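You operate a simulated robot arm through the tools that you are given. There is no shell and no other tool.

You are at the controls of a simulated two-armed robot. One attempt, no reset.

TASK
On the table top, fold the red striped towel in half, so that its two short edges meet.

The check looks at the end state, three seconds after you hand in, the way a careful person would. Anything else that was tipped, shoved, dropped, spilled or broken makes it a failure. Flat cloth is picked up by pressing the open fingertips on it (5 to 10 N) and closing them slowly along it; thin cloth reads only 2 to 8 mm in the jaws.

THE ROBOT
Two 7-joint arms with two-finger parallel grippers on one trunk, on a base that drives. Base frame: it is fixed to the floor where the robot stands at the start and does not move with it; the origin is under the middle of the robot, x ahead of it, y to its left, z up. Lengths are in m, angles in degrees, forces in N, time in s.
The left shoulder is at the start at [0.085, 0.182, 1.015], the right one opposite. With the tool pointing down near the work surface each hand reaches from about 0.3 to 0.76 m from the robot's upright axis, wherever it stands, measured 20 degrees to its own side. Places, roughly: red striped towel [0.25, 2.5, 0.75]; table top [0.2, 2.3, 0.8]. Payload 3.91 kg a hand.
The tool frame of a hand sits at the grasp point between the pads (the TCP): z along the fingers, y along the line on which they close. The tips reach 0.03 m beyond it. The gripper opens to 0.11 m. The fingers are 0.02 m wide and 0.01 m thick; the gripper's body (0.048 by 0.112 m) begins 0.055 m behind the TCP.
Orientation is told as [roll, pitch, yaw] about the base's x, y, z axes, in that order, counted from this pose: with the fingers straight down and closing along the base's y, the tool's x points along the base's -x, its y along +y and its z along -z.

THE INTERFACE
- The arms move only by the tool arm_command. It takes "left_increments", "right_increments" or both (then of equal length, played together; a hand with none holds still); each is a list of rows, each a list of 7 numbers: the shift along the tool's x, y, z in units of 150 mm (1.0 is 150 mm), then the turn, a rotation vector about the tool's x, y, z in units of 120 degrees (1.0 is 120 degrees), then the opening, from 0 (shut) to 1 (fully open). In form: [[x, y, z, ax, ay, az, hand], ...]. A call has 1 to 20 rows; each row is the pose to reach, as a shift and turn from the pose commanded when the call began, along the tool's axes at that moment. A call with a number of a shift or a turn outside -1 to 1 is refused whole. Each row takes 0.2 s and may step no farther than 0.05 m and 8.6 degrees from the row before; otherwise, or with a gripper value out of range, the whole call is refused. A pose out of reach is approached as far as the arm can. The call stops where the force on the tool passes 40 N (or 10 N more than at its start, if that is more) or the arm is blocked; 0.2 s more then pass. Each finger travels about 0.072 m/s and halts on what it meets, pressing with about 38 N; the grip force reading is that of the motor and also rises with nothing between the fingers. The clock runs only during rows and for 0.2 s after the last one: add rows that repeat a pose to give the fingers time. It gives the time, the measured TCP pose, the force on the tool (base axes), the opening and the grip force at its end, in the units of the frame above (readings bear some noise), with the torque about the TCP (base axes, N m) and any sound that the robot's microphone picked up, and new pictures: "views" is both (left out), scene, wrist or none (wrist: the cameras of the hands that moved).
- Cameras (640 x 400 px; columns grow to the right, rows downward): "scene" is now at [0.2314, 0.0169, 1.1967]; the picture's right is [0.14, -0.99, 0.00], its down [-0.66, -0.10, -0.75] and it looks along [0.74, 0.11, -0.67] (base axes); focal length 253 px, centre (320, 200). "left" rides on the left gripper at [0.072, -0.017, -0.103] in its tool frame; the picture's right is [0.23, 0.97, 0.00], its down [-0.76, 0.18, -0.62] and it looks along [-0.61, 0.14, 0.78] (tool axes); focal length 222 px, centre (320, 200). "right" rides on the right gripper at [0.072, 0.017, -0.103] in its tool frame; the picture's right is [-0.23, 0.97, 0.00], its down [-0.76, -0.18, -0.62] and it looks along [-0.61, -0.14, 0.78] (tool axes); focal length 222 px, centre (320, 200). There is no depth. A picture from a camera that has moved, and an enlarged one, comes with that camera's place and axes in the base frame and with its lens. The place of the scene camera against the robot may be out by one fixed shift of up to 0.012 m in any direction.
- raise_lower(by): slides the trunk up (or, below 0, down) by that many m; the arms and the scene camera ride with it, the base frame stays. It gives what a move gives, with no picture.
- roll_base(legs): drives the robot by 1 to 6 legs, each [ahead, left, turn to the left] in m, m and degrees, along the robot's own axes; the way and the turn of a leg run together, so that a leg with both is an arc; at most 1.5 m and 180 degrees a leg. The arms and the cameras ride along, it lands a little off, and it stops where it bumps. It gives what a move gives, and a new picture of the scene camera.
- head_to(pan, tilt): turns the head with the scene camera to pan (to the left, within 80 degrees either way) and tilt (down, from -29 to 69), counted from straight ahead of the robot. It gives what a move gives, and a new picture of the scene camera.
- inspect(camera, box): a new picture of the part [left, top, right, bottom] of that camera's present view, enlarged. The clock stands still meanwhile.
- job_done(): hands the job in; it is judged then, once.

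Nothing tells you exact positions but the pictures and the camera data. Unless the task says otherwise, let go and move clear before handing in.

The tools are called by a JSON object that holds its "name" and its "arguments". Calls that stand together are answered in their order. arm_command: Moves the arms, as the interface text tells. Its arguments: {"type":"object","properties":{"left_increments":{"type":"array","items":{"type":"array","items":{"type":"number"}}},"right_increments":{"type":"array","items":{"type":"array","items":{"type":"number"}}},"views":{"type":"string","enum":["both","scene","wrist","none"]}},"required":[]} The other tools are called the same way: raise_lower (by) slides the trunk up or down; roll_base (legs) drives the base; head_to (pan, tilt) turns the head that bears the scene camera; inspect (camera, box) takes an enlarged picture of a part of a camera's view; job_done () hands the job in.

At the start:

```text
time: 0.0
left_eef_pos: [0.5358, 0.2671, 0.8914]
left_ee_rot: [0.1, -0.1, 0.1]
left_wrist_force: [-0.2, 0.0, 1.1]
left_ft_torque: [0.0, 0.01, 0.01]
left_opening: 0.1098
left_grip_force: 0.1
right_eef_pos: [0.5523, -0.2273, 0.9195]
right_ee_rot: [0.1, -0.1, 0.0]
right_wrist_force: [0.1, -0.2, -0.4]
right_ft_torque: [0.01, 0.01, -0.01]
right_opening: 0.11
right_grip_force: 0.1
trunk travel left (down, up): [-0.275, 0.239]
robot x, y, heading: [0.0013, -0.0006, -0.3]
head pan, tilt: [8.3, 41.8]
```

scene: 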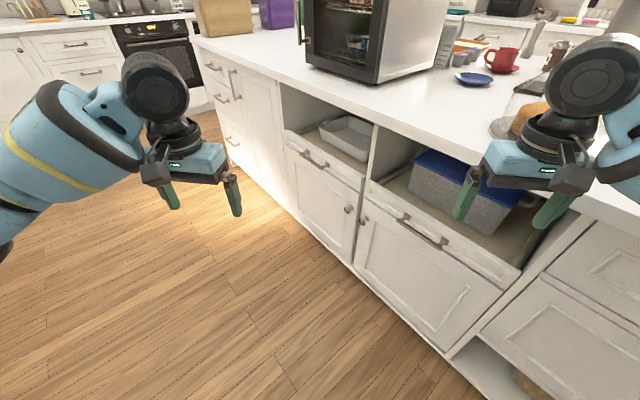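
right: 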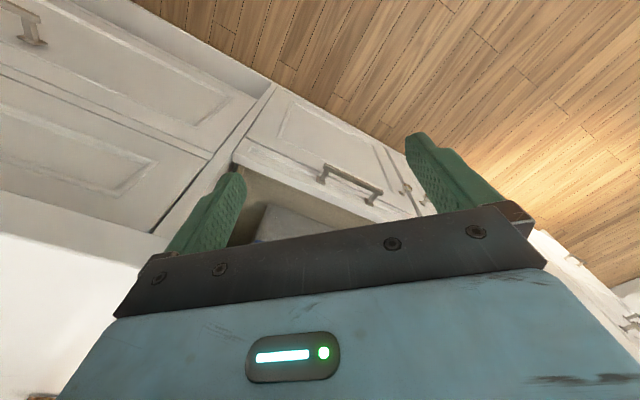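
left: 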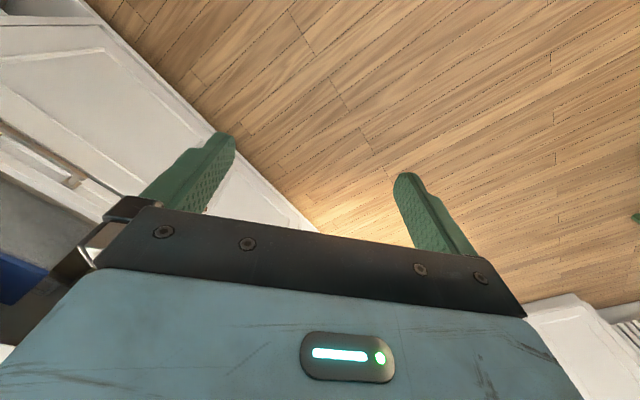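

I see a kitchen counter ahead of the robot; the towel should be on a table about 2.5 m to my left. I'll turn the head left to look for it.

{"name": "head_to", "arguments": {"pan": 78, "tilt": 25}}

```text
time: 1.4
left_eef_pos: [0.5355, 0.267, 0.8911]
left_ee_rot: [0.1, 0.0, 0.0]
left_wrist_force: [-0.3, -0.4, 0.6]
left_ft_torque: [-0.01, 0.02, -0.04]
left_opening: 0.1098
left_grip_force: 0.1
right_eef_pos: [0.5524, -0.2272, 0.9195]
right_ee_rot: [0.0, 0.0, 0.0]
right_wrist_force: [-0.3, 0.4, 0.5]
right_ft_torque: [0.02, 0.03, 0.01]
right_opening: 0.1101
right_grip_force: 0.2
trunk travel left (down, up): [-0.275, 0.239]
robot x, y, heading: [-0.0012, 0.0001, -0.1]
head pan, tilt: [78.0, 25.0]
camera scene: at [0.1677, 0.095, 1.2226], right [0.98, -0.21, 0.0], down [-0.09, -0.41, -0.91], along [0.19, 0.89, -0.42], focal length 253 px, centre (320, 200)
```

scene: 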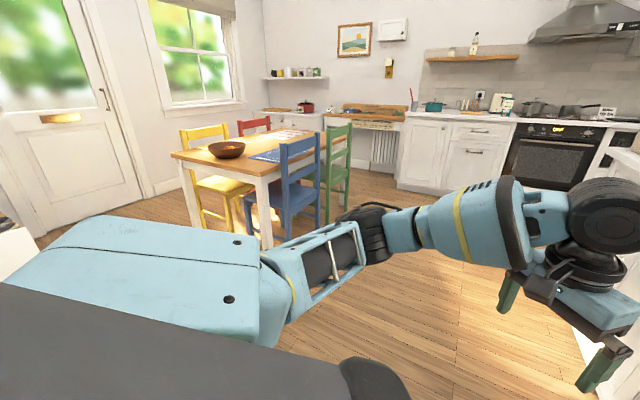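

{"name": "inspect", "arguments": {"camera": "scene", "box": [160, 80, 420, 250]}}

```text
2.35 times, centred on (290, 165) of scene
camera zoom: at [0.1677, 0.095, 1.2226], right [0.98, -0.21, 0.0], down [-0.09, -0.41, -0.91], along [0.19, 0.89, -0.42], focal length 595 px, centre (391, 282)
```

zoom: 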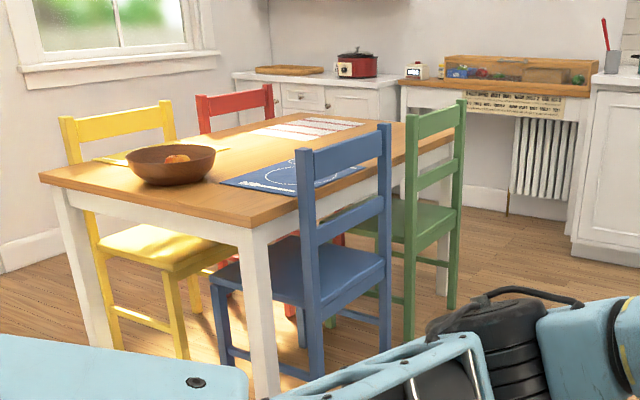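

The table is rotated about 48° relative to my base frame. The striped towel is at its far end, with chairs along both long sides. I'll turn to run parallel with the table and drive down the open aisle, then look again.

{"name": "roll_base", "arguments": {"legs": [[0, 0, 48], [1.0, 0, 0]]}}

{"name": "head_to", "arguments": {"pan": 60, "tilt": 30}}

```text
time: 8.8
left_eef_pos: [0.7972, 1.3295, 0.8912]
left_ee_rot: [0.0, 0.0, 49.2]
left_wrist_force: [0.2, 0.3, -0.8]
left_ft_torque: [0.02, -0.01, 0.03]
left_opening: 0.11
left_grip_force: 0.1
right_eef_pos: [1.1832, 1.0193, 0.9192]
right_ee_rot: [0.0, 0.0, 49.1]
right_wrist_force: [0.6, 0.1, 0.7]
right_ft_torque: [-0.01, 0.02, -0.01]
right_opening: 0.11
right_grip_force: 0.0
trunk travel left (down, up): [-0.275, 0.239]
robot x, y, heading: [0.6503, 0.749, 49.1]
head pan, tilt: [78.0, 25.0]
camera scene: at [0.6894, 0.9429, 1.2225], right [0.8, 0.6, 0.0], down [0.26, -0.34, -0.91], along [-0.55, 0.72, -0.42], focal length 253 px, centre (320, 200)
```

scene: 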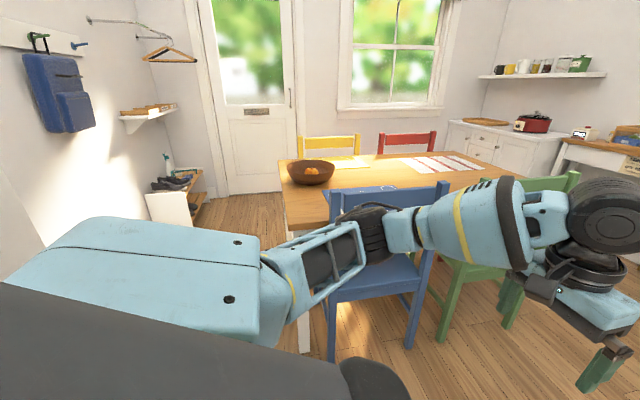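

```text
time: 9.6
left_eef_pos: [0.798, 1.3303, 0.8901]
left_ee_rot: [0.0, 0.0, 49.2]
left_wrist_force: [0.8, -1.3, 0.0]
left_ft_torque: [0.0, 0.03, 0.0]
left_opening: 0.11
left_grip_force: 0.0
right_eef_pos: [1.1828, 1.0171, 0.9188]
right_ee_rot: [0.0, 0.0, 49.1]
right_wrist_force: [0.5, 0.2, 0.0]
right_ft_torque: [0.01, 0.02, 0.0]
right_opening: 0.1102
right_grip_force: 0.1
trunk travel left (down, up): [-0.275, 0.239]
robot x, y, heading: [0.65, 0.7467, 49.4]
head pan, tilt: [60.0, 30.0]
camera scene: at [0.7151, 0.9547, 1.2146], right [0.94, 0.33, 0.0], down [0.16, -0.47, -0.87], along [-0.29, 0.82, -0.5], focal length 253 px, centre (320, 200)
```

scene: 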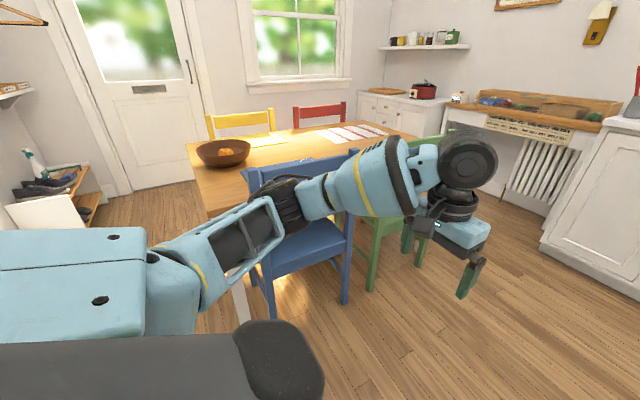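

{"name": "inspect", "arguments": {"camera": "scene", "box": [180, 90, 460, 270]}}

{"name": "inspect", "arguments": {"camera": "scene", "box": [300, 110, 420, 160]}}

{"name": "inspect", "arguments": {"camera": "scene", "box": [340, 70, 640, 260]}}

```text
2.22 times, centred on (320, 180) of scene
camera zoom: at [0.7151, 0.9547, 1.2146], right [0.94, 0.33, 0.0], down [0.16, -0.47, -0.87], along [-0.29, 0.82, -0.5], focal length 562 px, centre (320, 244)
```

zoom: 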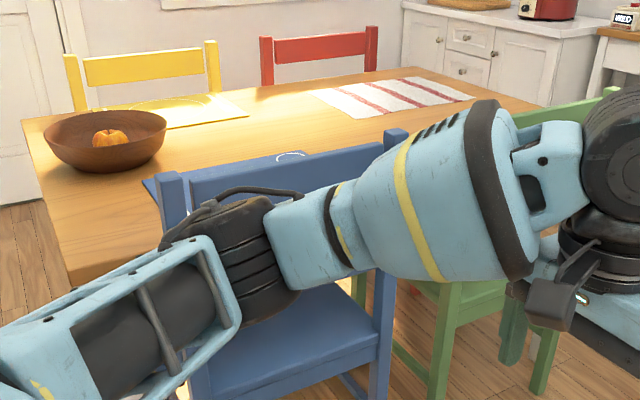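

```text
5.33 times, centred on (360, 135) of scene
camera zoom: at [0.7151, 0.9547, 1.2146], right [0.94, 0.33, 0.0], down [0.16, -0.47, -0.87], along [-0.29, 0.82, -0.5], focal length 1349 px, centre (107, 547)
```

zoom: 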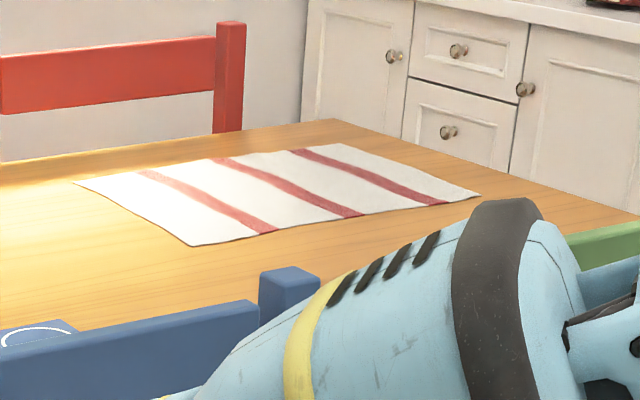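

```text
2.11 times, centred on (490, 165) of scene
camera zoom: at [0.7151, 0.9547, 1.2146], right [0.94, 0.33, 0.0], down [0.16, -0.47, -0.87], along [-0.29, 0.82, -0.5], focal length 533 px, centre (-38, 274)
```

zoom: 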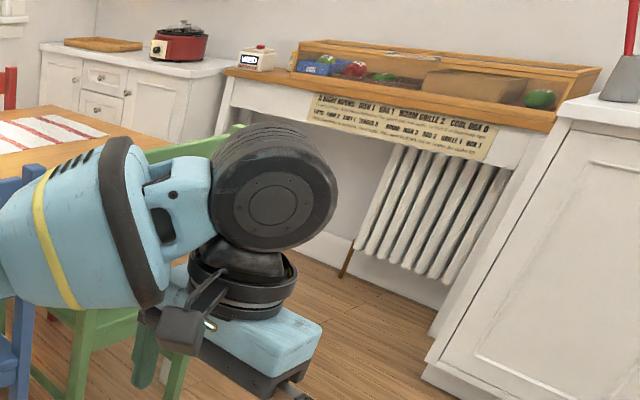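

The towel is about 0.30 × 0.42 m, with its long side along the table's length and close to the table's far end. I'll drive further up the aisle to judge the gap at the far end.

{"name": "roll_base", "arguments": {"legs": [[1.2, 0, -1]]}}

{"name": "head_to", "arguments": {"pan": 45, "tilt": 30}}

```text
time: 15.6
left_eef_pos: [1.5704, 2.214, 0.8909]
left_ee_rot: [0.0, 0.0, 48.8]
left_wrist_force: [-0.9, 0.6, 0.2]
left_ft_torque: [-0.02, -0.02, -0.02]
left_opening: 0.11
left_grip_force: 0.1
right_eef_pos: [1.9542, 1.903, 0.9186]
right_ee_rot: [0.0, -0.1, 48.7]
right_wrist_force: [0.0, -0.2, -0.6]
right_ft_torque: [-0.04, 0.0, 0.01]
right_opening: 0.1101
right_grip_force: 0.0
trunk travel left (down, up): [-0.275, 0.239]
robot x, y, heading: [1.4159, 1.6383, 49.1]
head pan, tilt: [60.0, 30.0]
camera scene: at [1.4861, 1.8413, 1.2146], right [0.95, 0.32, 0.0], down [0.16, -0.47, -0.87], along [-0.28, 0.82, -0.5], focal length 253 px, centre (320, 200)
```

scene: 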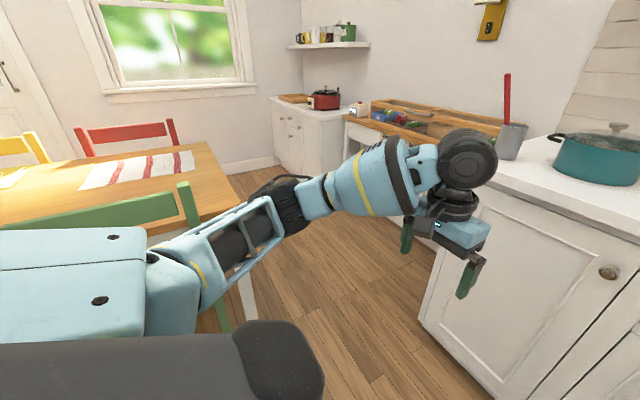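

```text
time: 16.3
left_eef_pos: [1.5699, 2.2146, 0.8912]
left_ee_rot: [-0.1, 0.0, 48.9]
left_wrist_force: [0.1, 0.1, 0.7]
left_ft_torque: [0.03, 0.03, 0.01]
left_opening: 0.1099
left_grip_force: 0.2
right_eef_pos: [1.9554, 1.903, 0.9193]
right_ee_rot: [0.0, 0.0, 48.8]
right_wrist_force: [0.5, -0.3, 0.3]
right_ft_torque: [0.01, -0.03, 0.03]
right_opening: 0.1102
right_grip_force: 0.0
trunk travel left (down, up): [-0.275, 0.239]
robot x, y, heading: [1.4195, 1.6367, 49.0]
head pan, tilt: [45.0, 30.0]
camera scene: at [1.509, 1.8458, 1.2146], right [1.0, 0.07, 0.0], down [0.03, -0.5, -0.87], along [-0.06, 0.86, -0.5], focal length 253 px, centre (320, 200)
```

scene: 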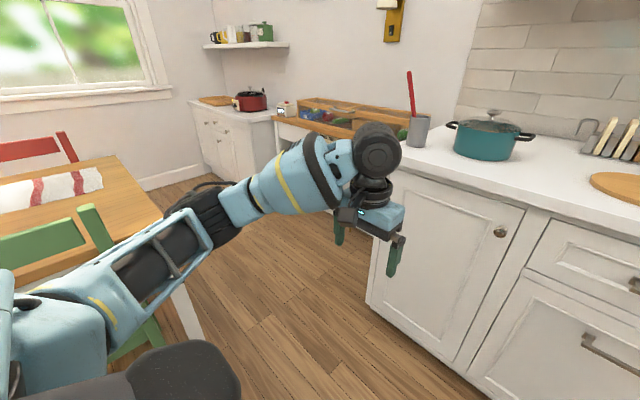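

{"name": "inspect", "arguments": {"camera": "scene", "box": [100, 70, 380, 245]}}

{"name": "head_to", "arguments": {"pan": 75, "tilt": 30}}

```text
2.29 times, centred on (240, 158) of scene
camera zoom: at [1.509, 1.8458, 1.2146], right [1.0, 0.07, 0.0], down [0.03, -0.5, -0.87], along [-0.06, 0.86, -0.5], focal length 578 px, centre (503, 297)
```

zoom: 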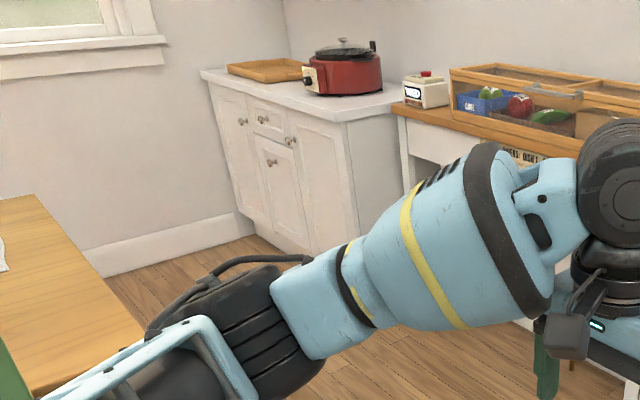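

```text
time: 17.3
left_eef_pos: [1.5703, 2.2149, 0.8899]
left_ee_rot: [0.1, 0.0, 48.9]
left_wrist_force: [-0.2, 0.5, 0.3]
left_ft_torque: [0.0, 0.01, 0.01]
left_opening: 0.1099
left_grip_force: 0.1
right_eef_pos: [1.9546, 1.9025, 0.9182]
right_ee_rot: [0.1, 0.0, 48.8]
right_wrist_force: [0.5, -0.2, -0.6]
right_ft_torque: [0.01, 0.02, 0.02]
right_opening: 0.1101
right_grip_force: 0.1
trunk travel left (down, up): [-0.275, 0.239]
robot x, y, heading: [1.4148, 1.6379, 48.6]
head pan, tilt: [75.0, 30.0]
camera scene: at [1.4649, 1.8307, 1.2146], right [0.83, 0.56, 0.0], down [0.28, -0.42, -0.87], along [-0.48, 0.72, -0.5], focal length 253 px, centre (320, 200)
```

scene: 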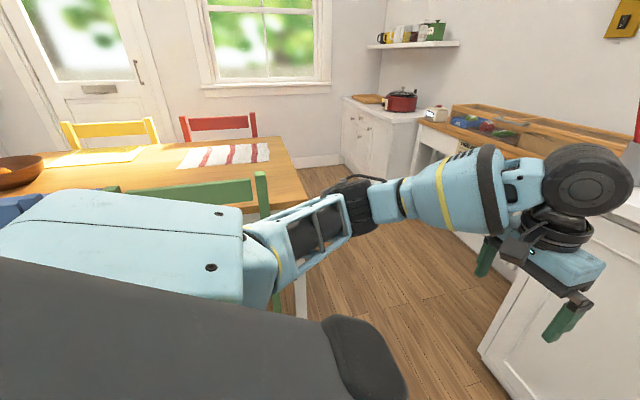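

The far end has about 1 m of free floor. Chair backs are about 0.89 m high, so I'll raise the trunk to clear them, turn around in the aisle toward the open side, and then back and slide into the gap.

{"name": "raise_lower", "arguments": {"by": 0.2}}

{"name": "roll_base", "arguments": {"legs": [[0, 0, -180]]}}

{"name": "head_to", "arguments": {"pan": -60, "tilt": 40}}

```text
time: 19.4
left_eef_pos: [1.5712, 2.2162, 1.0893]
left_ee_rot: [0.0, 0.2, 48.9]
left_wrist_force: [-0.7, -0.4, 0.5]
left_ft_torque: [-0.04, -0.01, -0.03]
left_opening: 0.11
left_grip_force: 0.1
right_eef_pos: [1.9544, 1.9024, 1.118]
right_ee_rot: [0.0, 0.2, 48.8]
right_wrist_force: [-0.2, 0.4, -0.6]
right_ft_torque: [0.0, 0.01, 0.0]
right_opening: 0.1101
right_grip_force: 0.0
trunk travel left (down, up): [-0.475, 0.039]
robot x, y, heading: [1.4234, 1.6403, 48.8]
head pan, tilt: [75.0, 30.0]
```

```text
time: 27.4
left_eef_pos: [1.2177, 1.0731, 1.0896]
left_ee_rot: [-0.1, 0.0, -136.0]
left_wrist_force: [0.5, -0.8, 1.1]
left_ft_torque: [0.0, 0.03, -0.01]
left_opening: 0.1098
left_grip_force: 0.1
right_eef_pos: [0.8622, 1.416, 1.1195]
right_ee_rot: [0.0, 0.1, -136.2]
right_wrist_force: [0.0, -0.3, 0.1]
right_ft_torque: [0.01, -0.05, -0.01]
right_opening: 0.11
right_grip_force: 0.1
trunk travel left (down, up): [-0.475, 0.039]
robot x, y, heading: [1.4214, 1.6354, -136.1]
head pan, tilt: [75.0, 30.0]
camera scene: at [1.4153, 1.5197, 1.4358], right [-0.87, -0.48, 0.0], down [-0.24, 0.44, -0.87], along [0.42, -0.76, -0.5], focal length 253 px, centre (320, 200)
```

scene: 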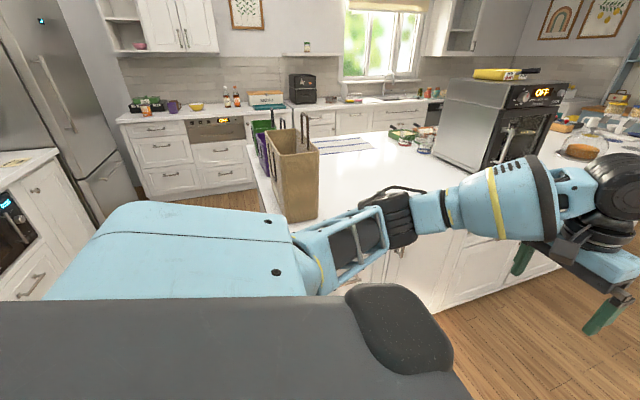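

```text
time: 29.6
left_eef_pos: [1.2179, 1.0725, 1.0908]
left_ee_rot: [0.0, 0.0, -136.0]
left_wrist_force: [-0.4, -0.4, 0.2]
left_ft_torque: [0.02, -0.02, 0.01]
left_opening: 0.1099
left_grip_force: 0.0
right_eef_pos: [0.8618, 1.416, 1.1202]
right_ee_rot: [0.0, 0.0, -136.1]
right_wrist_force: [-0.2, 0.0, 0.8]
right_ft_torque: [0.02, -0.01, -0.02]
right_opening: 0.11
right_grip_force: 0.1
trunk travel left (down, up): [-0.475, 0.039]
robot x, y, heading: [1.4163, 1.6363, -135.9]
head pan, tilt: [-60.0, 40.0]
camera scene: at [1.2897, 1.6222, 1.4204], right [0.28, 0.96, 0.0], down [0.62, -0.18, -0.77], along [-0.74, 0.21, -0.64], focal length 253 px, centre (320, 200)
```

scene: 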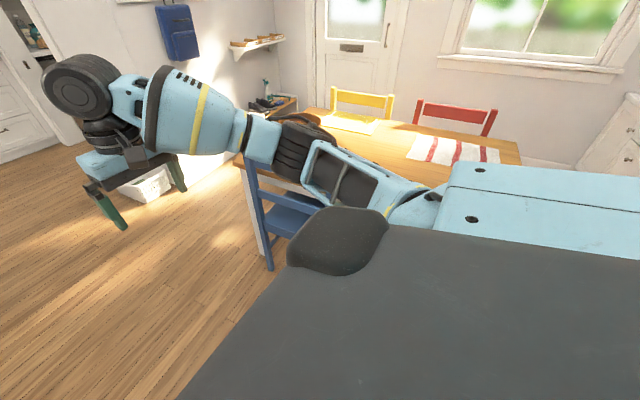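

{"name": "roll_base", "arguments": {"legs": [[-0.5, -0.35, 4]]}}

{"name": "head_to", "arguments": {"pan": -70, "tilt": 50}}

```text
time: 33.2
left_eef_pos: [1.363, 1.6706, 1.0912]
left_ee_rot: [0.0, 0.0, -132.5]
left_wrist_force: [0.1, 0.2, 0.0]
left_ft_torque: [-0.02, -0.02, 0.04]
left_opening: 0.11
left_grip_force: 0.1
right_eef_pos: [0.9869, 1.9916, 1.1198]
right_ee_rot: [0.0, 0.1, -132.6]
right_wrist_force: [-0.6, -0.3, 0.0]
right_ft_torque: [0.0, 0.0, 0.0]
right_opening: 0.1102
right_grip_force: 0.0
trunk travel left (down, up): [-0.475, 0.039]
robot x, y, heading: [1.5278, 2.2479, -132.5]
head pan, tilt: [-60.0, 40.0]
camera scene: at [1.4007, 2.2238, 1.4204], right [0.22, 0.98, 0.0], down [0.63, -0.14, -0.77], along [-0.75, 0.17, -0.64], focal length 253 px, centre (320, 200)
```

scene: 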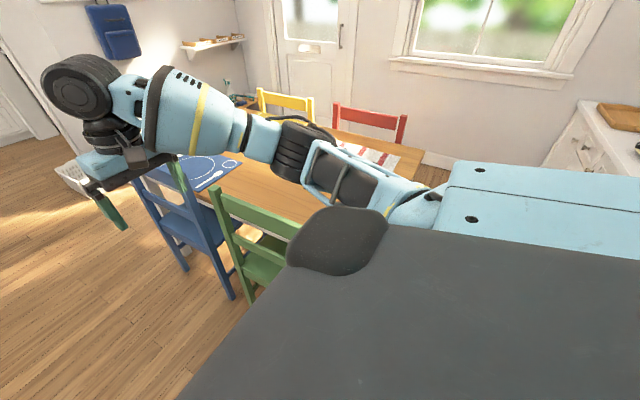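

```text
time: 33.9
left_eef_pos: [1.3631, 1.6712, 1.0908]
left_ee_rot: [0.1, 0.0, -132.6]
left_wrist_force: [-0.3, 0.1, -0.6]
left_ft_torque: [-0.02, -0.06, 0.07]
left_opening: 0.11
left_grip_force: 0.1
right_eef_pos: [0.9866, 1.9928, 1.119]
right_ee_rot: [0.0, 0.0, -132.6]
right_wrist_force: [-0.5, 0.3, 0.1]
right_ft_torque: [0.02, -0.02, -0.01]
right_opening: 0.1103
right_grip_force: 0.2
trunk travel left (down, up): [-0.475, 0.039]
robot x, y, heading: [1.5284, 2.2453, -132.5]
head pan, tilt: [-70.0, 50.0]
camera scene: at [1.4126, 2.2348, 1.4063], right [0.38, 0.92, 0.0], down [0.71, -0.29, -0.64], along [-0.59, 0.25, -0.77], focal length 253 px, centre (320, 200)
```

scene: 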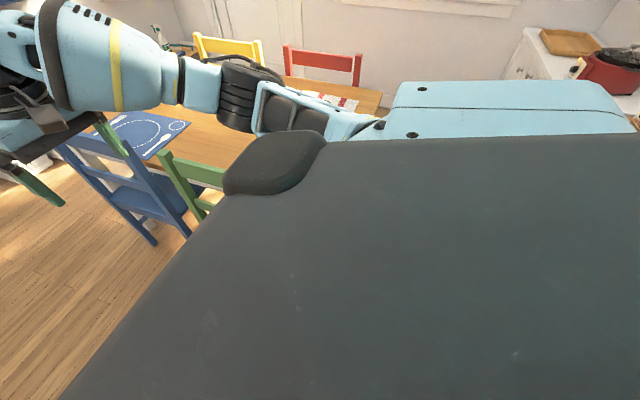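

{"name": "roll_base", "arguments": {"legs": [[-0.2, -0.4, 0.7]]}}

{"name": "head_to", "arguments": {"pan": -45, "tilt": 55}}

```text
time: 38.0
left_eef_pos: [1.2054, 2.0895, 1.0908]
left_ee_rot: [0.0, 0.0, -131.9]
left_wrist_force: [0.0, 0.6, 0.0]
left_ft_torque: [0.02, 0.01, 0.0]
left_opening: 0.11
left_grip_force: 0.0
right_eef_pos: [0.825, 2.4064, 1.1192]
right_ee_rot: [0.2, 0.0, -131.8]
right_wrist_force: [-0.1, -0.3, 0.2]
right_ft_torque: [-0.01, -0.02, 0.0]
right_opening: 0.1101
right_grip_force: 0.0
trunk travel left (down, up): [-0.475, 0.039]
robot x, y, heading: [1.3688, 2.6649, -132.0]
head pan, tilt: [-70.0, 50.0]
camera scene: at [1.2486, 2.6542, 1.4062], right [0.37, 0.93, 0.0], down [0.71, -0.28, -0.64], along [-0.6, 0.24, -0.77], focal length 253 px, centre (320, 200)
```

scene: 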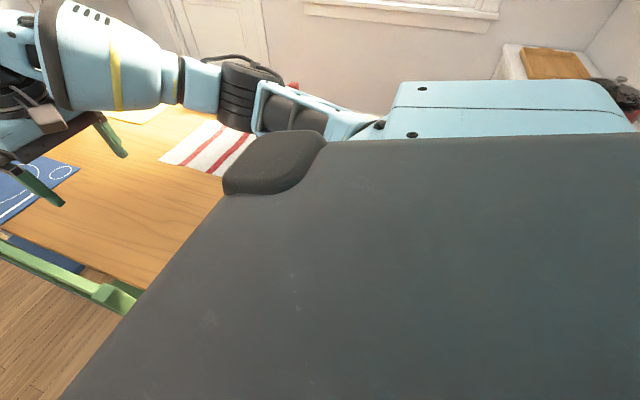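

```text
time: 38.9
left_eef_pos: [1.2064, 2.0887, 1.09]
left_ee_rot: [0.0, 0.0, -131.8]
left_wrist_force: [-0.5, -0.8, 0.6]
left_ft_torque: [0.0, -0.05, -0.01]
left_opening: 0.1099
left_grip_force: 0.0
right_eef_pos: [0.8258, 2.406, 1.1192]
right_ee_rot: [-0.1, 0.0, -131.9]
right_wrist_force: [-0.4, 0.3, 0.3]
right_ft_torque: [0.01, -0.03, -0.03]
right_opening: 0.1101
right_grip_force: 0.2
trunk travel left (down, up): [-0.475, 0.039]
robot x, y, heading: [1.3649, 2.663, -131.2]
head pan, tilt: [-45.0, 55.0]
camera scene: at [1.2481, 2.6216, 1.3997], right [-0.06, 1.0, 0.0], down [0.82, 0.05, -0.57], along [-0.57, -0.03, -0.82], focal length 253 px, centre (320, 200)
```

scene: 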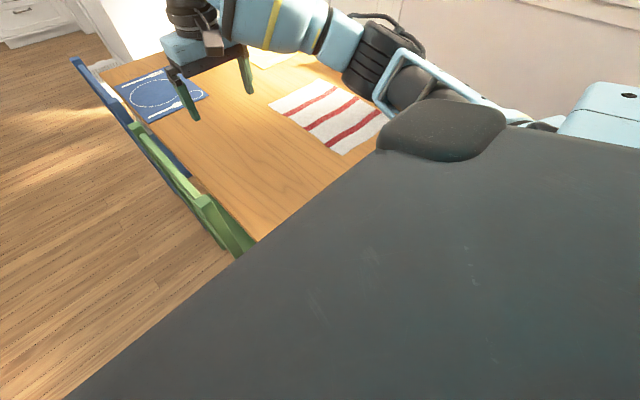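

{"name": "head_to", "arguments": {"pan": 0, "tilt": 69}}

```text
time: 40.0
left_eef_pos: [1.206, 2.0893, 1.0912]
left_ee_rot: [-0.1, 0.0, -131.8]
left_wrist_force: [-0.1, -0.3, -0.1]
left_ft_torque: [0.0, 0.0, -0.01]
left_opening: 0.1101
left_grip_force: 0.1
right_eef_pos: [0.8259, 2.4065, 1.12]
right_ee_rot: [-0.1, 0.0, -131.8]
right_wrist_force: [0.5, 0.3, 0.5]
right_ft_torque: [0.05, 0.01, 0.01]
right_opening: 0.1099
right_grip_force: 0.0
trunk travel left (down, up): [-0.475, 0.039]
robot x, y, heading: [1.364, 2.6698, -131.7]
head pan, tilt: [0.0, 68.8]
camera scene: at [1.2828, 2.584, 1.3843], right [-0.75, 0.67, 0.0], down [0.62, 0.69, -0.36], along [-0.24, -0.27, -0.93], focal length 253 px, centre (320, 200)
```

scene: 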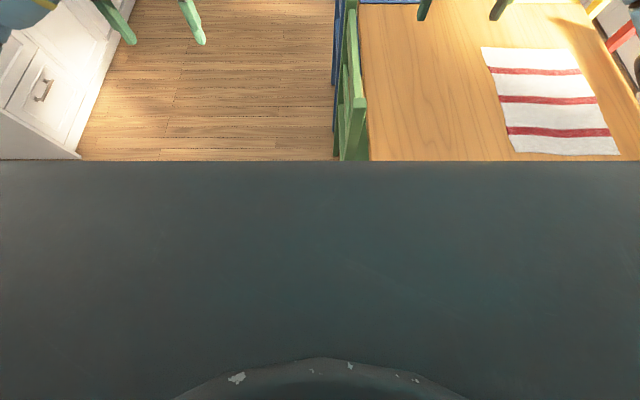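

The far end is clear, and I can see the towel ahead and to the right. I'll slide right to centre on it, staying about 0.37 m back from the table edge.

{"name": "roll_base", "arguments": {"legs": [[0, -0.72, 0]]}}

```text
time: 46.8
left_eef_pos: [0.6683, 2.5697, 1.0911]
left_ee_rot: [0.0, 0.0, -131.2]
left_wrist_force: [-0.3, 0.4, -0.3]
left_ft_torque: [-0.03, 0.0, 0.01]
left_opening: 0.11
left_grip_force: 0.1
right_eef_pos: [0.284, 2.8827, 1.1192]
right_ee_rot: [0.0, 0.1, -131.3]
right_wrist_force: [0.7, 0.1, -0.9]
right_ft_torque: [0.05, 0.03, 0.0]
right_opening: 0.1102
right_grip_force: 0.0
trunk travel left (down, up): [-0.475, 0.039]
robot x, y, heading: [0.8203, 3.1451, -131.5]
head pan, tilt: [0.0, 68.8]
camera scene: at [0.7395, 3.0647, 1.3843], right [-0.75, 0.66, 0.0], down [0.61, 0.7, -0.36], along [-0.24, -0.27, -0.93], focal length 253 px, centre (320, 200)
```

scene: 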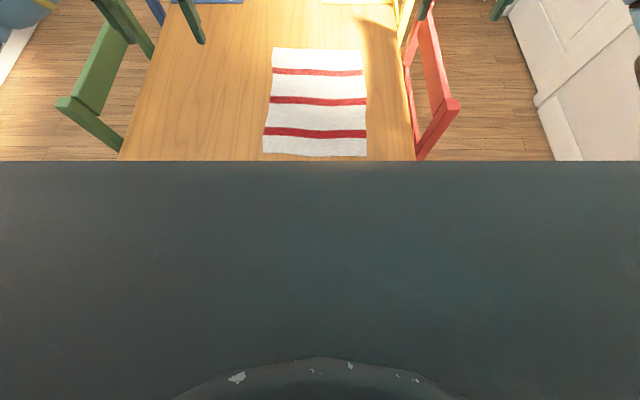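

{"name": "inspect", "arguments": {"camera": "scene", "box": [220, 30, 420, 170]}}

{"name": "inspect", "arguments": {"camera": "left", "box": [0, 0, 640, 400]}}

{"name": "inspect", "arguments": {"camera": "right", "box": [0, 0, 640, 400]}}

```text
2.86 times, centred on (320, 100) of scene
camera zoom: at [0.7395, 3.0647, 1.3843], right [-0.75, 0.66, 0.0], down [0.61, 0.7, -0.36], along [-0.24, -0.27, -0.93], focal length 723 px, centre (320, 486)
```

zoom: 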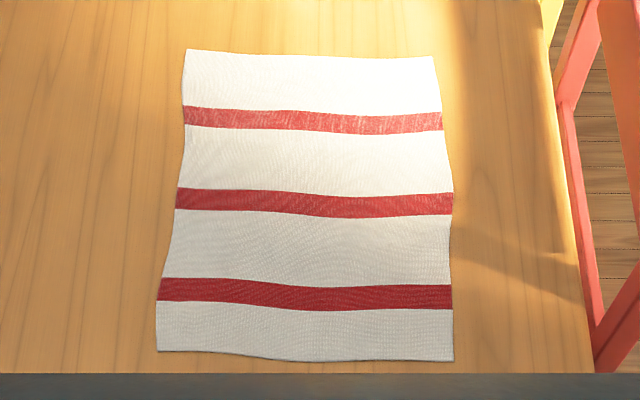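

```text
1.00 times, centred on (320, 200) of left (not enlarged: the box is as wide or as high as the picture)
camera zoom: at [0.7012, 2.6341, 1.1932], right [0.88, -0.47, 0.0], down [-0.37, -0.69, 0.62], along [-0.29, -0.55, -0.78], focal length 222 px, centre (320, 200)
```

zoom: 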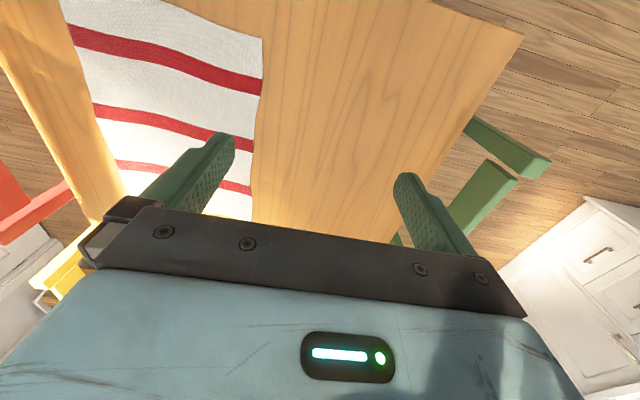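

```text
1.00 times, centred on (320, 200) of right (not enlarged: the box is as wide or as high as the picture)
camera zoom: at [0.3443, 2.9249, 1.222], right [0.58, -0.81, 0.0], down [-0.64, -0.46, 0.62], along [-0.51, -0.36, -0.78], focal length 222 px, centre (320, 200)
```

zoom: 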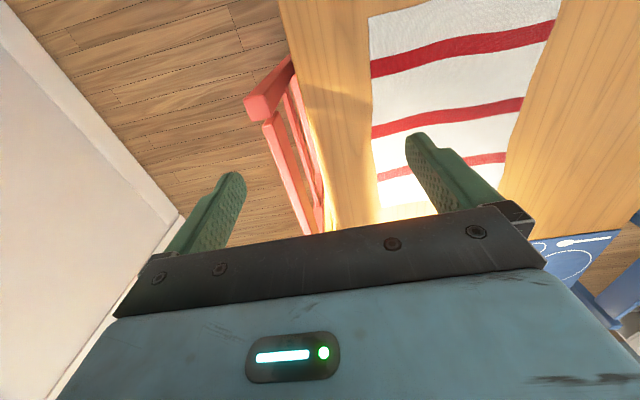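

The towel is straight ahead, near edge about 0.50 m from my axis and far edge about 0.93 m. Before going closer I'll tilt the left hand so its camera looks straight down at the gap between my base and the table edge.

{"name": "arm_command", "arguments": {"left_increments": [[0.13, 0, 0, 0, 0.0667, 0, 1], [0.26, 0, 0, 0, 0.1333, 0, 1], [0.4, 0, 0, 0, 0.2, 0, 1], [0.53, 0, 0, 0, 0.2667, 0, 1], [0.667, 0, 0, 0, 0.3333, 0, 1], [0.667, 0, 0, 0, 0.3333, 0, 1]], "views": "wrist"}}

```text
time: 48.2
left_eef_pos: [0.7348, 2.6445, 1.0901]
left_ee_rot: [0.1, 40.1, -131.3]
left_wrist_force: [0.7, -0.2, 0.6]
left_ft_torque: [0.03, -0.01, -0.02]
left_opening: 0.1101
left_grip_force: 0.1
right_eef_pos: [0.2836, 2.8808, 1.1195]
right_ee_rot: [0.1, -0.1, -131.3]
right_wrist_force: [-0.2, 0.0, -0.3]
right_ft_torque: [0.02, 0.0, 0.0]
right_opening: 0.1102
right_grip_force: 0.1
trunk travel left (down, up): [-0.475, 0.039]
robot x, y, heading: [0.8212, 3.1448, -131.5]
head pan, tilt: [0.0, 68.8]
camera left: at [0.714, 2.6475, 1.2154], right [0.85, -0.51, 0.15], down [-0.51, -0.86, -0.01], along [0.13, -0.06, -0.99], focal length 222 px, centre (320, 200)
```

left: 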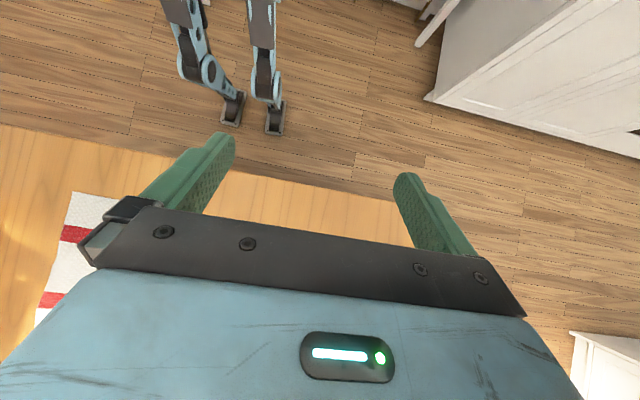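

The camera shows slim legs with feet barely ahead of my axis, and the table edge about 0.39 m away. I'll tilt the hand camera further back to check the torso profile at table height.

{"name": "arm_command", "arguments": {"left_increments": [[0, 0, 0, 0, 0.0667, 0, 1], [0, 0, 0, 0, 0.1333, 0, 1], [0, 0, 0, 0, 0.2, 0, 1], [0, 0, 0, 0, 0.2667, 0, 1], [0, 0, 0, 0, 0.3333, 0, 1]], "views": "wrist"}}

```text
time: 49.4
left_eef_pos: [0.7663, 2.7315, 1.0589]
left_ee_rot: [-0.2, 79.7, -131.3]
left_wrist_force: [-0.3, -0.1, 0.3]
left_ft_torque: [-0.04, 0.0, -0.03]
left_opening: 0.1098
left_grip_force: 0.0
left hand out of reach, approached as far as the arm can: row 3, 4, 5
right_eef_pos: [0.2845, 2.8814, 1.1174]
right_ee_rot: [-0.1, 0.1, -131.2]
right_wrist_force: [-1.1, -0.2, 0.5]
right_ft_torque: [0.01, -0.01, -0.01]
right_opening: 0.1098
right_grip_force: 0.1
trunk travel left (down, up): [-0.475, 0.039]
robot x, y, heading: [0.8214, 3.1467, -131.2]
head pan, tilt: [0.0, 68.8]
camera left: at [0.694, 2.6746, 1.1481], right [0.76, -0.61, 0.22], down [-0.36, -0.68, -0.64], along [0.54, 0.4, -0.74], focal length 222 px, centre (320, 200)
```

left: 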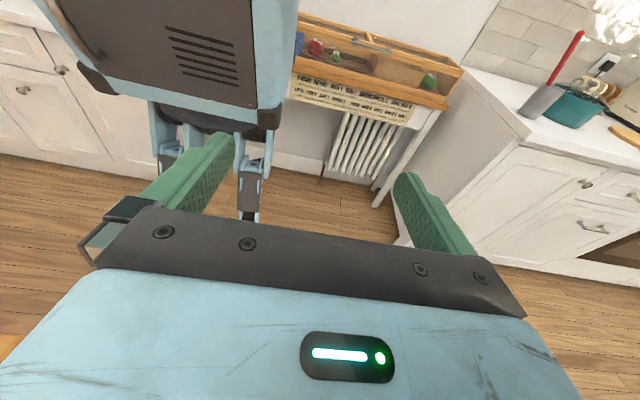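

The torso bottom sits well above the table top while the trunk is raised, and the legs are slim, so I can come closer safely. First I'll return the left hand to pointing straight down.

{"name": "arm_command", "arguments": {"left_increments": [[0, 0, 0, 0, -0.0667, 0, 1], [0, 0, 0, 0, -0.1333, 0, 1], [0, 0, 0, 0, -0.2, 0, 1], [0, 0, 0, 0, -0.2667, 0, 1], [0, 0, 0, 0, -0.3333, 0, 1], [0, 0, 0, 0, -0.4, 0, 1], [0, 0, 0, 0, -0.4667, 0, 1], [0, 0, 0, 0, -0.5333, 0, 1], [0, 0, 0, 0, -0.6, 0, 1], [0, 0, 0, 0, -0.6667, 0, 1], [0, 0, 0, 0, -0.6667, 0, 1]], "views": "wrist"}}

```text
time: 51.8
left_eef_pos: [0.7629, 2.7332, 1.06]
left_ee_rot: [0.0, -0.1, -131.2]
left_wrist_force: [-0.1, -0.7, -0.2]
left_ft_torque: [-0.02, 0.03, -0.01]
left_opening: 0.11
left_grip_force: 0.0
right_eef_pos: [0.2837, 2.8827, 1.1185]
right_ee_rot: [0.0, 0.1, -131.3]
right_wrist_force: [0.7, 0.0, 1.1]
right_ft_torque: [-0.01, 0.01, 0.02]
right_opening: 0.1098
right_grip_force: 0.0
trunk travel left (down, up): [-0.475, 0.039]
robot x, y, heading: [0.8204, 3.1447, -131.1]
head pan, tilt: [0.0, 68.8]
camera left: at [0.7956, 2.7992, 1.1622], right [0.88, -0.47, 0.0], down [-0.37, -0.69, 0.62], along [-0.29, -0.55, -0.78], focal length 222 px, centre (320, 200)
```

left: 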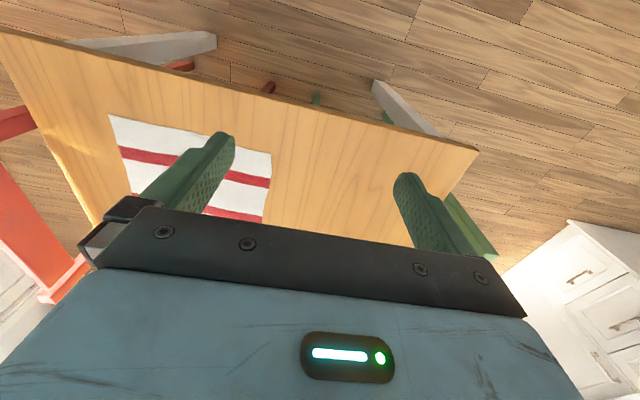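

I have consistent estimates now: table top z≈0.75, table edge at 0.39 m, towel near edge at about 0.50 m and far edge at about 0.93 m from my axis. I'll drive forward 0.17 m to bring both edges into reach.

{"name": "roll_base", "arguments": {"legs": [[0.17, 0.013, -0.5]]}}

```text
time: 53.3
left_eef_pos: [0.6539, 2.5971, 1.0595]
left_ee_rot: [-0.1, 0.0, -131.5]
left_wrist_force: [-0.5, -0.5, 0.0]
left_ft_torque: [-0.01, 0.02, 0.02]
left_opening: 0.1102
left_grip_force: 0.1
right_eef_pos: [0.1768, 2.7463, 1.12]
right_ee_rot: [0.1, 0.0, -131.7]
right_wrist_force: [0.5, -0.3, -0.3]
right_ft_torque: [-0.02, -0.04, -0.01]
right_opening: 0.1099
right_grip_force: 0.0
trunk travel left (down, up): [-0.475, 0.039]
robot x, y, heading: [0.7165, 3.0118, -131.8]
head pan, tilt: [0.0, 68.8]
camera scene: at [0.634, 2.9265, 1.3843], right [-0.75, 0.66, 0.0], down [0.62, 0.7, -0.36], along [-0.24, -0.27, -0.93], focal length 253 px, centre (320, 200)
```

scene: 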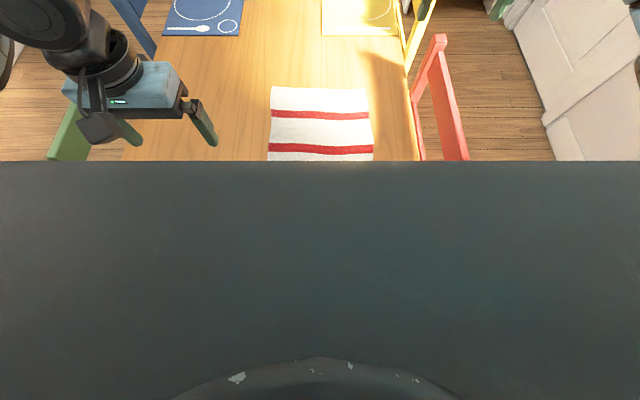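

The robot is now 0.23 m from the table edge and centred on the towel. I'll lower the trunk a bit, then bring both hands above the two near corners.

{"name": "raise_lower", "arguments": {"by": -0.1}}

{"name": "arm_command", "arguments": {"left_increments": [[0, -0.1, 0.05, 0, 0, 0, 0.8], [0, -0.2, 0.1, 0, 0, 0, 0.6], [0, -0.3, 0.15, 0, 0, 0, 0.4545], [0, -0.4, 0.2, 0, 0, 0, 0.4545], [0, -0.5, 0.25, 0, 0, 0, 0.4545]], "right_increments": [[0.2, 0.15, 0.13, 0, 0, 0, 0.8], [0.4, 0.3, 0.26, 0, 0, 0, 0.6], [0.6, 0.45, 0.4, 0, 0, 0, 0.4545], [0.8, 0.6, 0.5, 0, 0, 0, 0.4545], [1.0, 0.75, 0.6, 0, 0, 0, 0.4545]], "views": "both"}}

```text
time: 54.6
left_eef_pos: [0.6543, 2.597, 0.9604]
left_ee_rot: [0.1, 0.0, -131.5]
left_wrist_force: [-0.8, 0.8, 0.7]
left_ft_torque: [0.01, 0.01, 0.02]
left_opening: 0.11
left_grip_force: 0.0
right_eef_pos: [0.1777, 2.7476, 1.0201]
right_ee_rot: [0.0, 0.0, -131.7]
right_wrist_force: [-0.1, 0.5, -0.3]
right_ft_torque: [0.01, 0.03, 0.01]
right_opening: 0.1099
right_grip_force: 0.1
trunk travel left (down, up): [-0.375, 0.139]
robot x, y, heading: [0.7163, 3.0103, -131.9]
head pan, tilt: [0.0, 68.8]
```

```text
time: 55.8
left_eef_pos: [0.5997, 2.6458, 0.9216]
left_ee_rot: [0.0, 0.0, -131.6]
left_wrist_force: [-0.1, -0.4, 0.5]
left_ft_torque: [-0.01, 0.01, 0.02]
left_opening: 0.05
left_grip_force: 0.1
right_eef_pos: [0.3604, 2.7847, 0.9289]
right_ee_rot: [0.0, 0.1, -131.7]
right_wrist_force: [0.4, 0.6, -0.2]
right_ft_torque: [0.01, -0.01, -0.01]
right_opening: 0.0498
right_grip_force: 0.1
trunk travel left (down, up): [-0.375, 0.139]
robot x, y, heading: [0.714, 3.0072, -131.6]
head pan, tilt: [0.0, 68.8]
camera scene: at [0.5923, 2.8796, 1.2649], right [-0.75, 0.66, 0.0], down [0.62, 0.7, -0.36], along [-0.24, -0.27, -0.93], focal length 253 px, centre (320, 200)
camera right: at [0.4202, 2.826, 1.0319], right [0.58, -0.82, 0.0], down [-0.64, -0.45, 0.62], along [-0.51, -0.36, -0.78], focal length 222 px, centre (320, 200)
camera left: at [0.6329, 2.7105, 1.0244], right [0.88, -0.48, 0.0], down [-0.37, -0.69, 0.62], along [-0.3, -0.55, -0.78], focal length 222 px, centre (320, 200)
```

scene: 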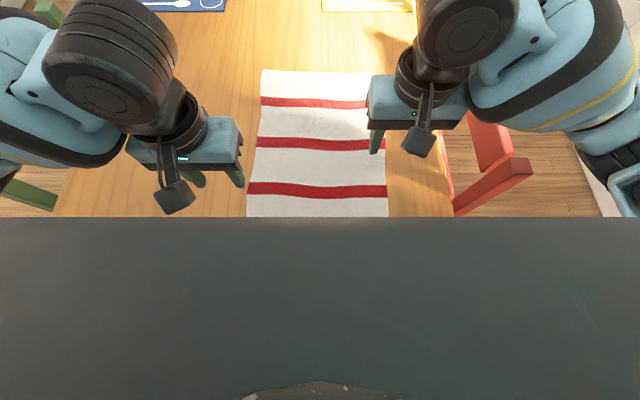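
right: 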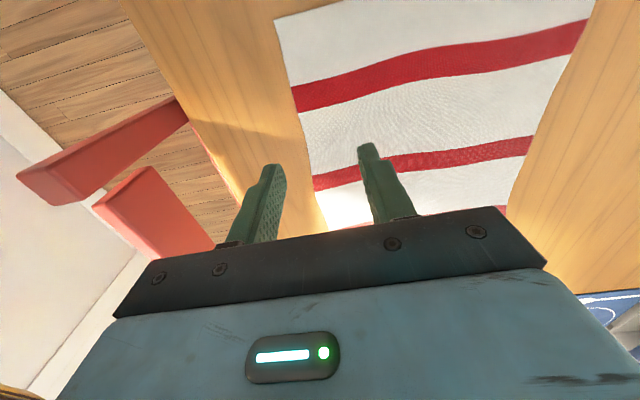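
left: 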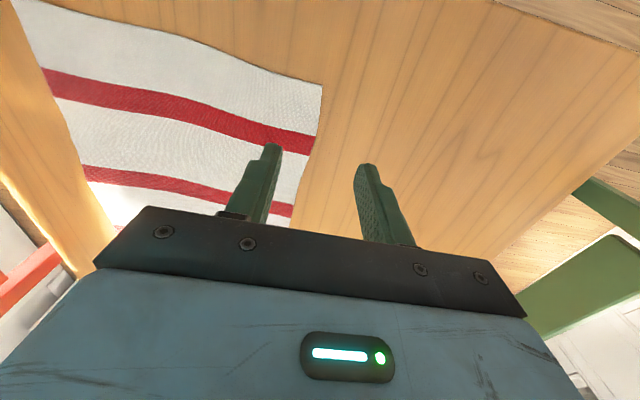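

Both hands are near the towel's near corners and the estimates agree. I'll bring each hand to about 4.5 cm inside its corner along the near edge, tips 5 cm above the table.

{"name": "arm_command", "arguments": {"left_increments": [[0.012, -0.083, 0.15, 0, 0, 0, 0.4545], [0.023, -0.166, 0.3, 0, 0, 0, 0.4545], [0.035, -0.249, 0.45, 0, 0, 0, 0.4545], [0.046, -0.3315, 0.61, 0, 0, 0, 0.4545], [0.046, -0.3315, 0.61, 0, 0, 0, 0.4545]], "right_increments": [[0.114, 0.03, 0.165, 0, 0, 0, 0.4545], [0.228, 0.06, 0.33, 0, 0, 0, 0.4545], [0.342, 0.09, 0.495, 0, 0, 0, 0.4545], [0.455, 0.1225, 0.66, 0, 0, 0, 0.4545], [0.455, 0.1225, 0.66, 0, 0, 0, 0.4545]], "views": "both"}}

```text
time: 57.0
left_eef_pos: [0.5665, 2.6836, 0.8314]
left_ee_rot: [0.0, 0.0, -131.6]
left_wrist_force: [-1.0, 0.4, 0.5]
left_ft_torque: [0.01, -0.04, 0.0]
left_opening: 0.0501
left_grip_force: 0.1
right_eef_pos: [0.4197, 2.8236, 0.8331]
right_ee_rot: [0.0, 0.0, -131.8]
right_wrist_force: [0.0, 0.9, -0.9]
right_ft_torque: [0.01, -0.02, 0.01]
right_opening: 0.0503
right_grip_force: 0.0
trunk travel left (down, up): [-0.375, 0.139]
robot x, y, heading: [0.7159, 3.0074, -131.7]
head pan, tilt: [0.0, 68.8]
camera scene: at [0.5922, 2.8795, 1.2649], right [-0.75, 0.66, 0.0], down [0.62, 0.7, -0.36], along [-0.24, -0.27, -0.93], focal length 253 px, centre (320, 200)
camera right: at [0.4809, 2.8664, 0.9353], right [0.58, -0.82, 0.0], down [-0.64, -0.45, 0.62], along [-0.51, -0.36, -0.78], focal length 222 px, centre (320, 200)
camera left: at [0.6012, 2.7488, 0.9339], right [0.88, -0.48, 0.0], down [-0.37, -0.69, 0.62], along [-0.3, -0.55, -0.78], focal length 222 px, centre (320, 200)
```

scene: 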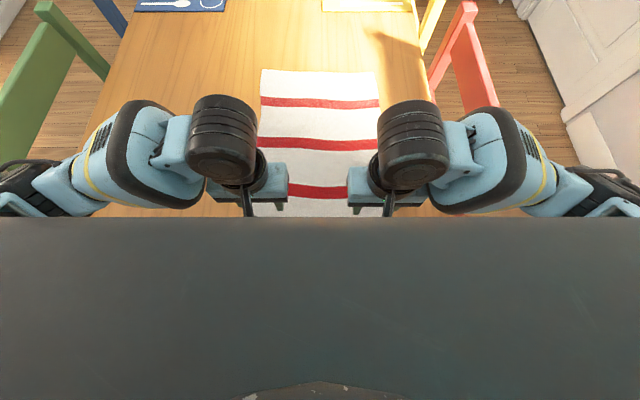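
right: 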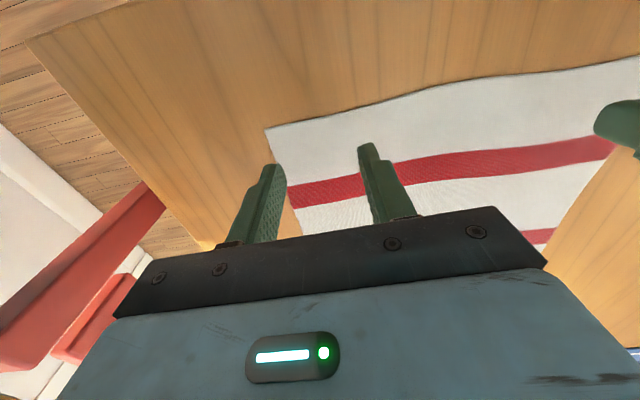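
left: 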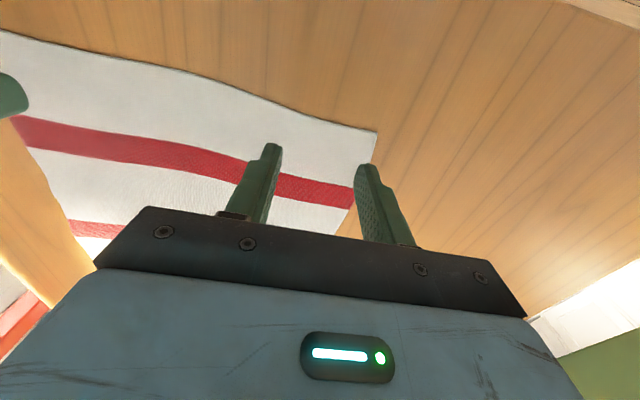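

The finger placement looks right: about 1 cm inside the near edge and 1 cm in from each corner. I'll lower both hands to just above the cloth.

{"name": "arm_command", "arguments": {"left_increments": [[0, 0, 0.07, 0, 0, 0, 0.4545], [0, 0, 0.14, 0, 0, 0, 0.4545], [0, 0, 0.21, 0, 0, 0, 0.4545], [0, 0, 0.28, 0, 0, 0, 0.4545], [0, 0, 0.28, 0, 0, 0, 0.4545]], "right_increments": [[0.009, 0, 0.07, 0, 0, 0, 0.4545], [0.018, 0, 0.14, 0, 0, 0, 0.4545], [0.027, 0, 0.22, 0, 0, 0, 0.4545], [0.027, 0, 0.29, 0, 0, 0, 0.4545], [0.027, 0, 0.29, 0, 0, 0, 0.4545]], "views": "wrist"}}

```text
time: 58.2
left_eef_pos: [0.5663, 2.6855, 0.7895]
left_ee_rot: [0.0, -0.1, -131.6]
left_wrist_force: [0.9, 0.3, 0.2]
left_ft_torque: [0.0, 0.02, -0.03]
left_opening: 0.0502
left_grip_force: 0.0
right_eef_pos: [0.4224, 2.8257, 0.7864]
right_ee_rot: [0.0, 0.0, -131.7]
right_wrist_force: [0.1, 0.0, -0.6]
right_ft_torque: [0.01, -0.02, 0.03]
right_opening: 0.0501
right_grip_force: 0.0
trunk travel left (down, up): [-0.375, 0.139]
robot x, y, heading: [0.7147, 3.0085, -131.7]
head pan, tilt: [0.0, 68.8]
camera right: at [0.4835, 2.869, 0.8899], right [0.58, -0.82, 0.0], down [-0.64, -0.45, 0.62], along [-0.51, -0.36, -0.78], focal length 222 px, centre (320, 200)
camera left: at [0.5999, 2.7496, 0.8909], right [0.88, -0.48, 0.0], down [-0.37, -0.69, 0.62], along [-0.3, -0.55, -0.78], focal length 222 px, centre (320, 200)
```

right: 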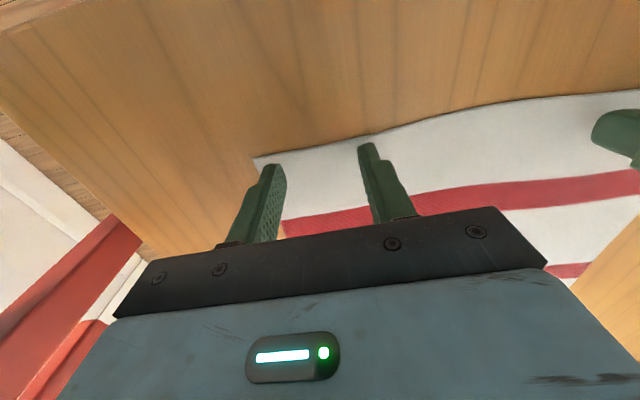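
left: 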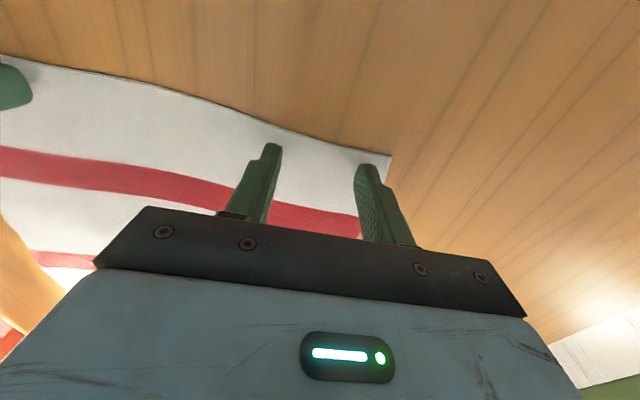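

{"name": "arm_command", "arguments": {"left_increments": [[0, 0, 0.02, 0, 0, 0, 0.4545], [0, 0, 0.04, 0, 0, 0, 0.4545], [0, 0, 0.04, 0, 0, 0, 0.4545]], "right_increments": [[0, 0, 0.013, 0, 0, 0, 0.4545], [0, 0, 0.026, 0, 0, 0, 0.4545], [0, 0, 0.026, 0, 0, 0, 0.4545]], "views": "none"}}

```text
time: 59.0
left_eef_pos: [0.5664, 2.6838, 0.7834]
left_ee_rot: [0.0, 0.0, -131.5]
left_wrist_force: [-0.1, -0.6, 0.6]
left_ft_torque: [-0.03, 0.01, 0.01]
left_opening: 0.0503
left_grip_force: 0.0
right_eef_pos: [0.4224, 2.827, 0.7837]
right_ee_rot: [0.0, 0.0, -131.8]
right_wrist_force: [-0.1, -0.4, -0.1]
right_ft_torque: [0.01, -0.01, 0.04]
right_opening: 0.0501
right_grip_force: 0.0
trunk travel left (down, up): [-0.375, 0.139]
robot x, y, heading: [0.7152, 3.0095, -131.8]
head pan, tilt: [0.0, 68.8]
```

{"name": "arm_command", "arguments": {"left_increments": [[0, 0, 0.013, 0, 0, 0, 0.4545], [0, 0, 0.02, 0, 0, 0, 0.4545], [0, 0, 0.02, 0, 0, 0, 0.4545]], "right_increments": [[0, 0, 0.013, 0, 0, 0, 0.4545], [0, 0, 0.02, 0, 0, 0, 0.4545], [0, 0, 0.02, 0, 0, 0, 0.4545]], "views": "none"}}

```text
time: 59.8
left_eef_pos: [0.5667, 2.6858, 0.7817]
left_ee_rot: [-0.1, -0.2, -131.6]
left_wrist_force: [3.7, -1.5, 29.7]
left_ft_torque: [-0.03, -0.3, 0.04]
left_opening: 0.0499
left_grip_force: 0.2
right_eef_pos: [0.424, 2.827, 0.781]
right_ee_rot: [0.0, -0.1, -131.7]
right_wrist_force: [-1.8, -1.4, 8.0]
right_ft_torque: [0.05, 0.09, 0.03]
right_opening: 0.05
right_grip_force: 0.1
trunk travel left (down, up): [-0.375, 0.139]
robot x, y, heading: [0.7145, 3.0121, -131.5]
head pan, tilt: [0.0, 68.8]
```

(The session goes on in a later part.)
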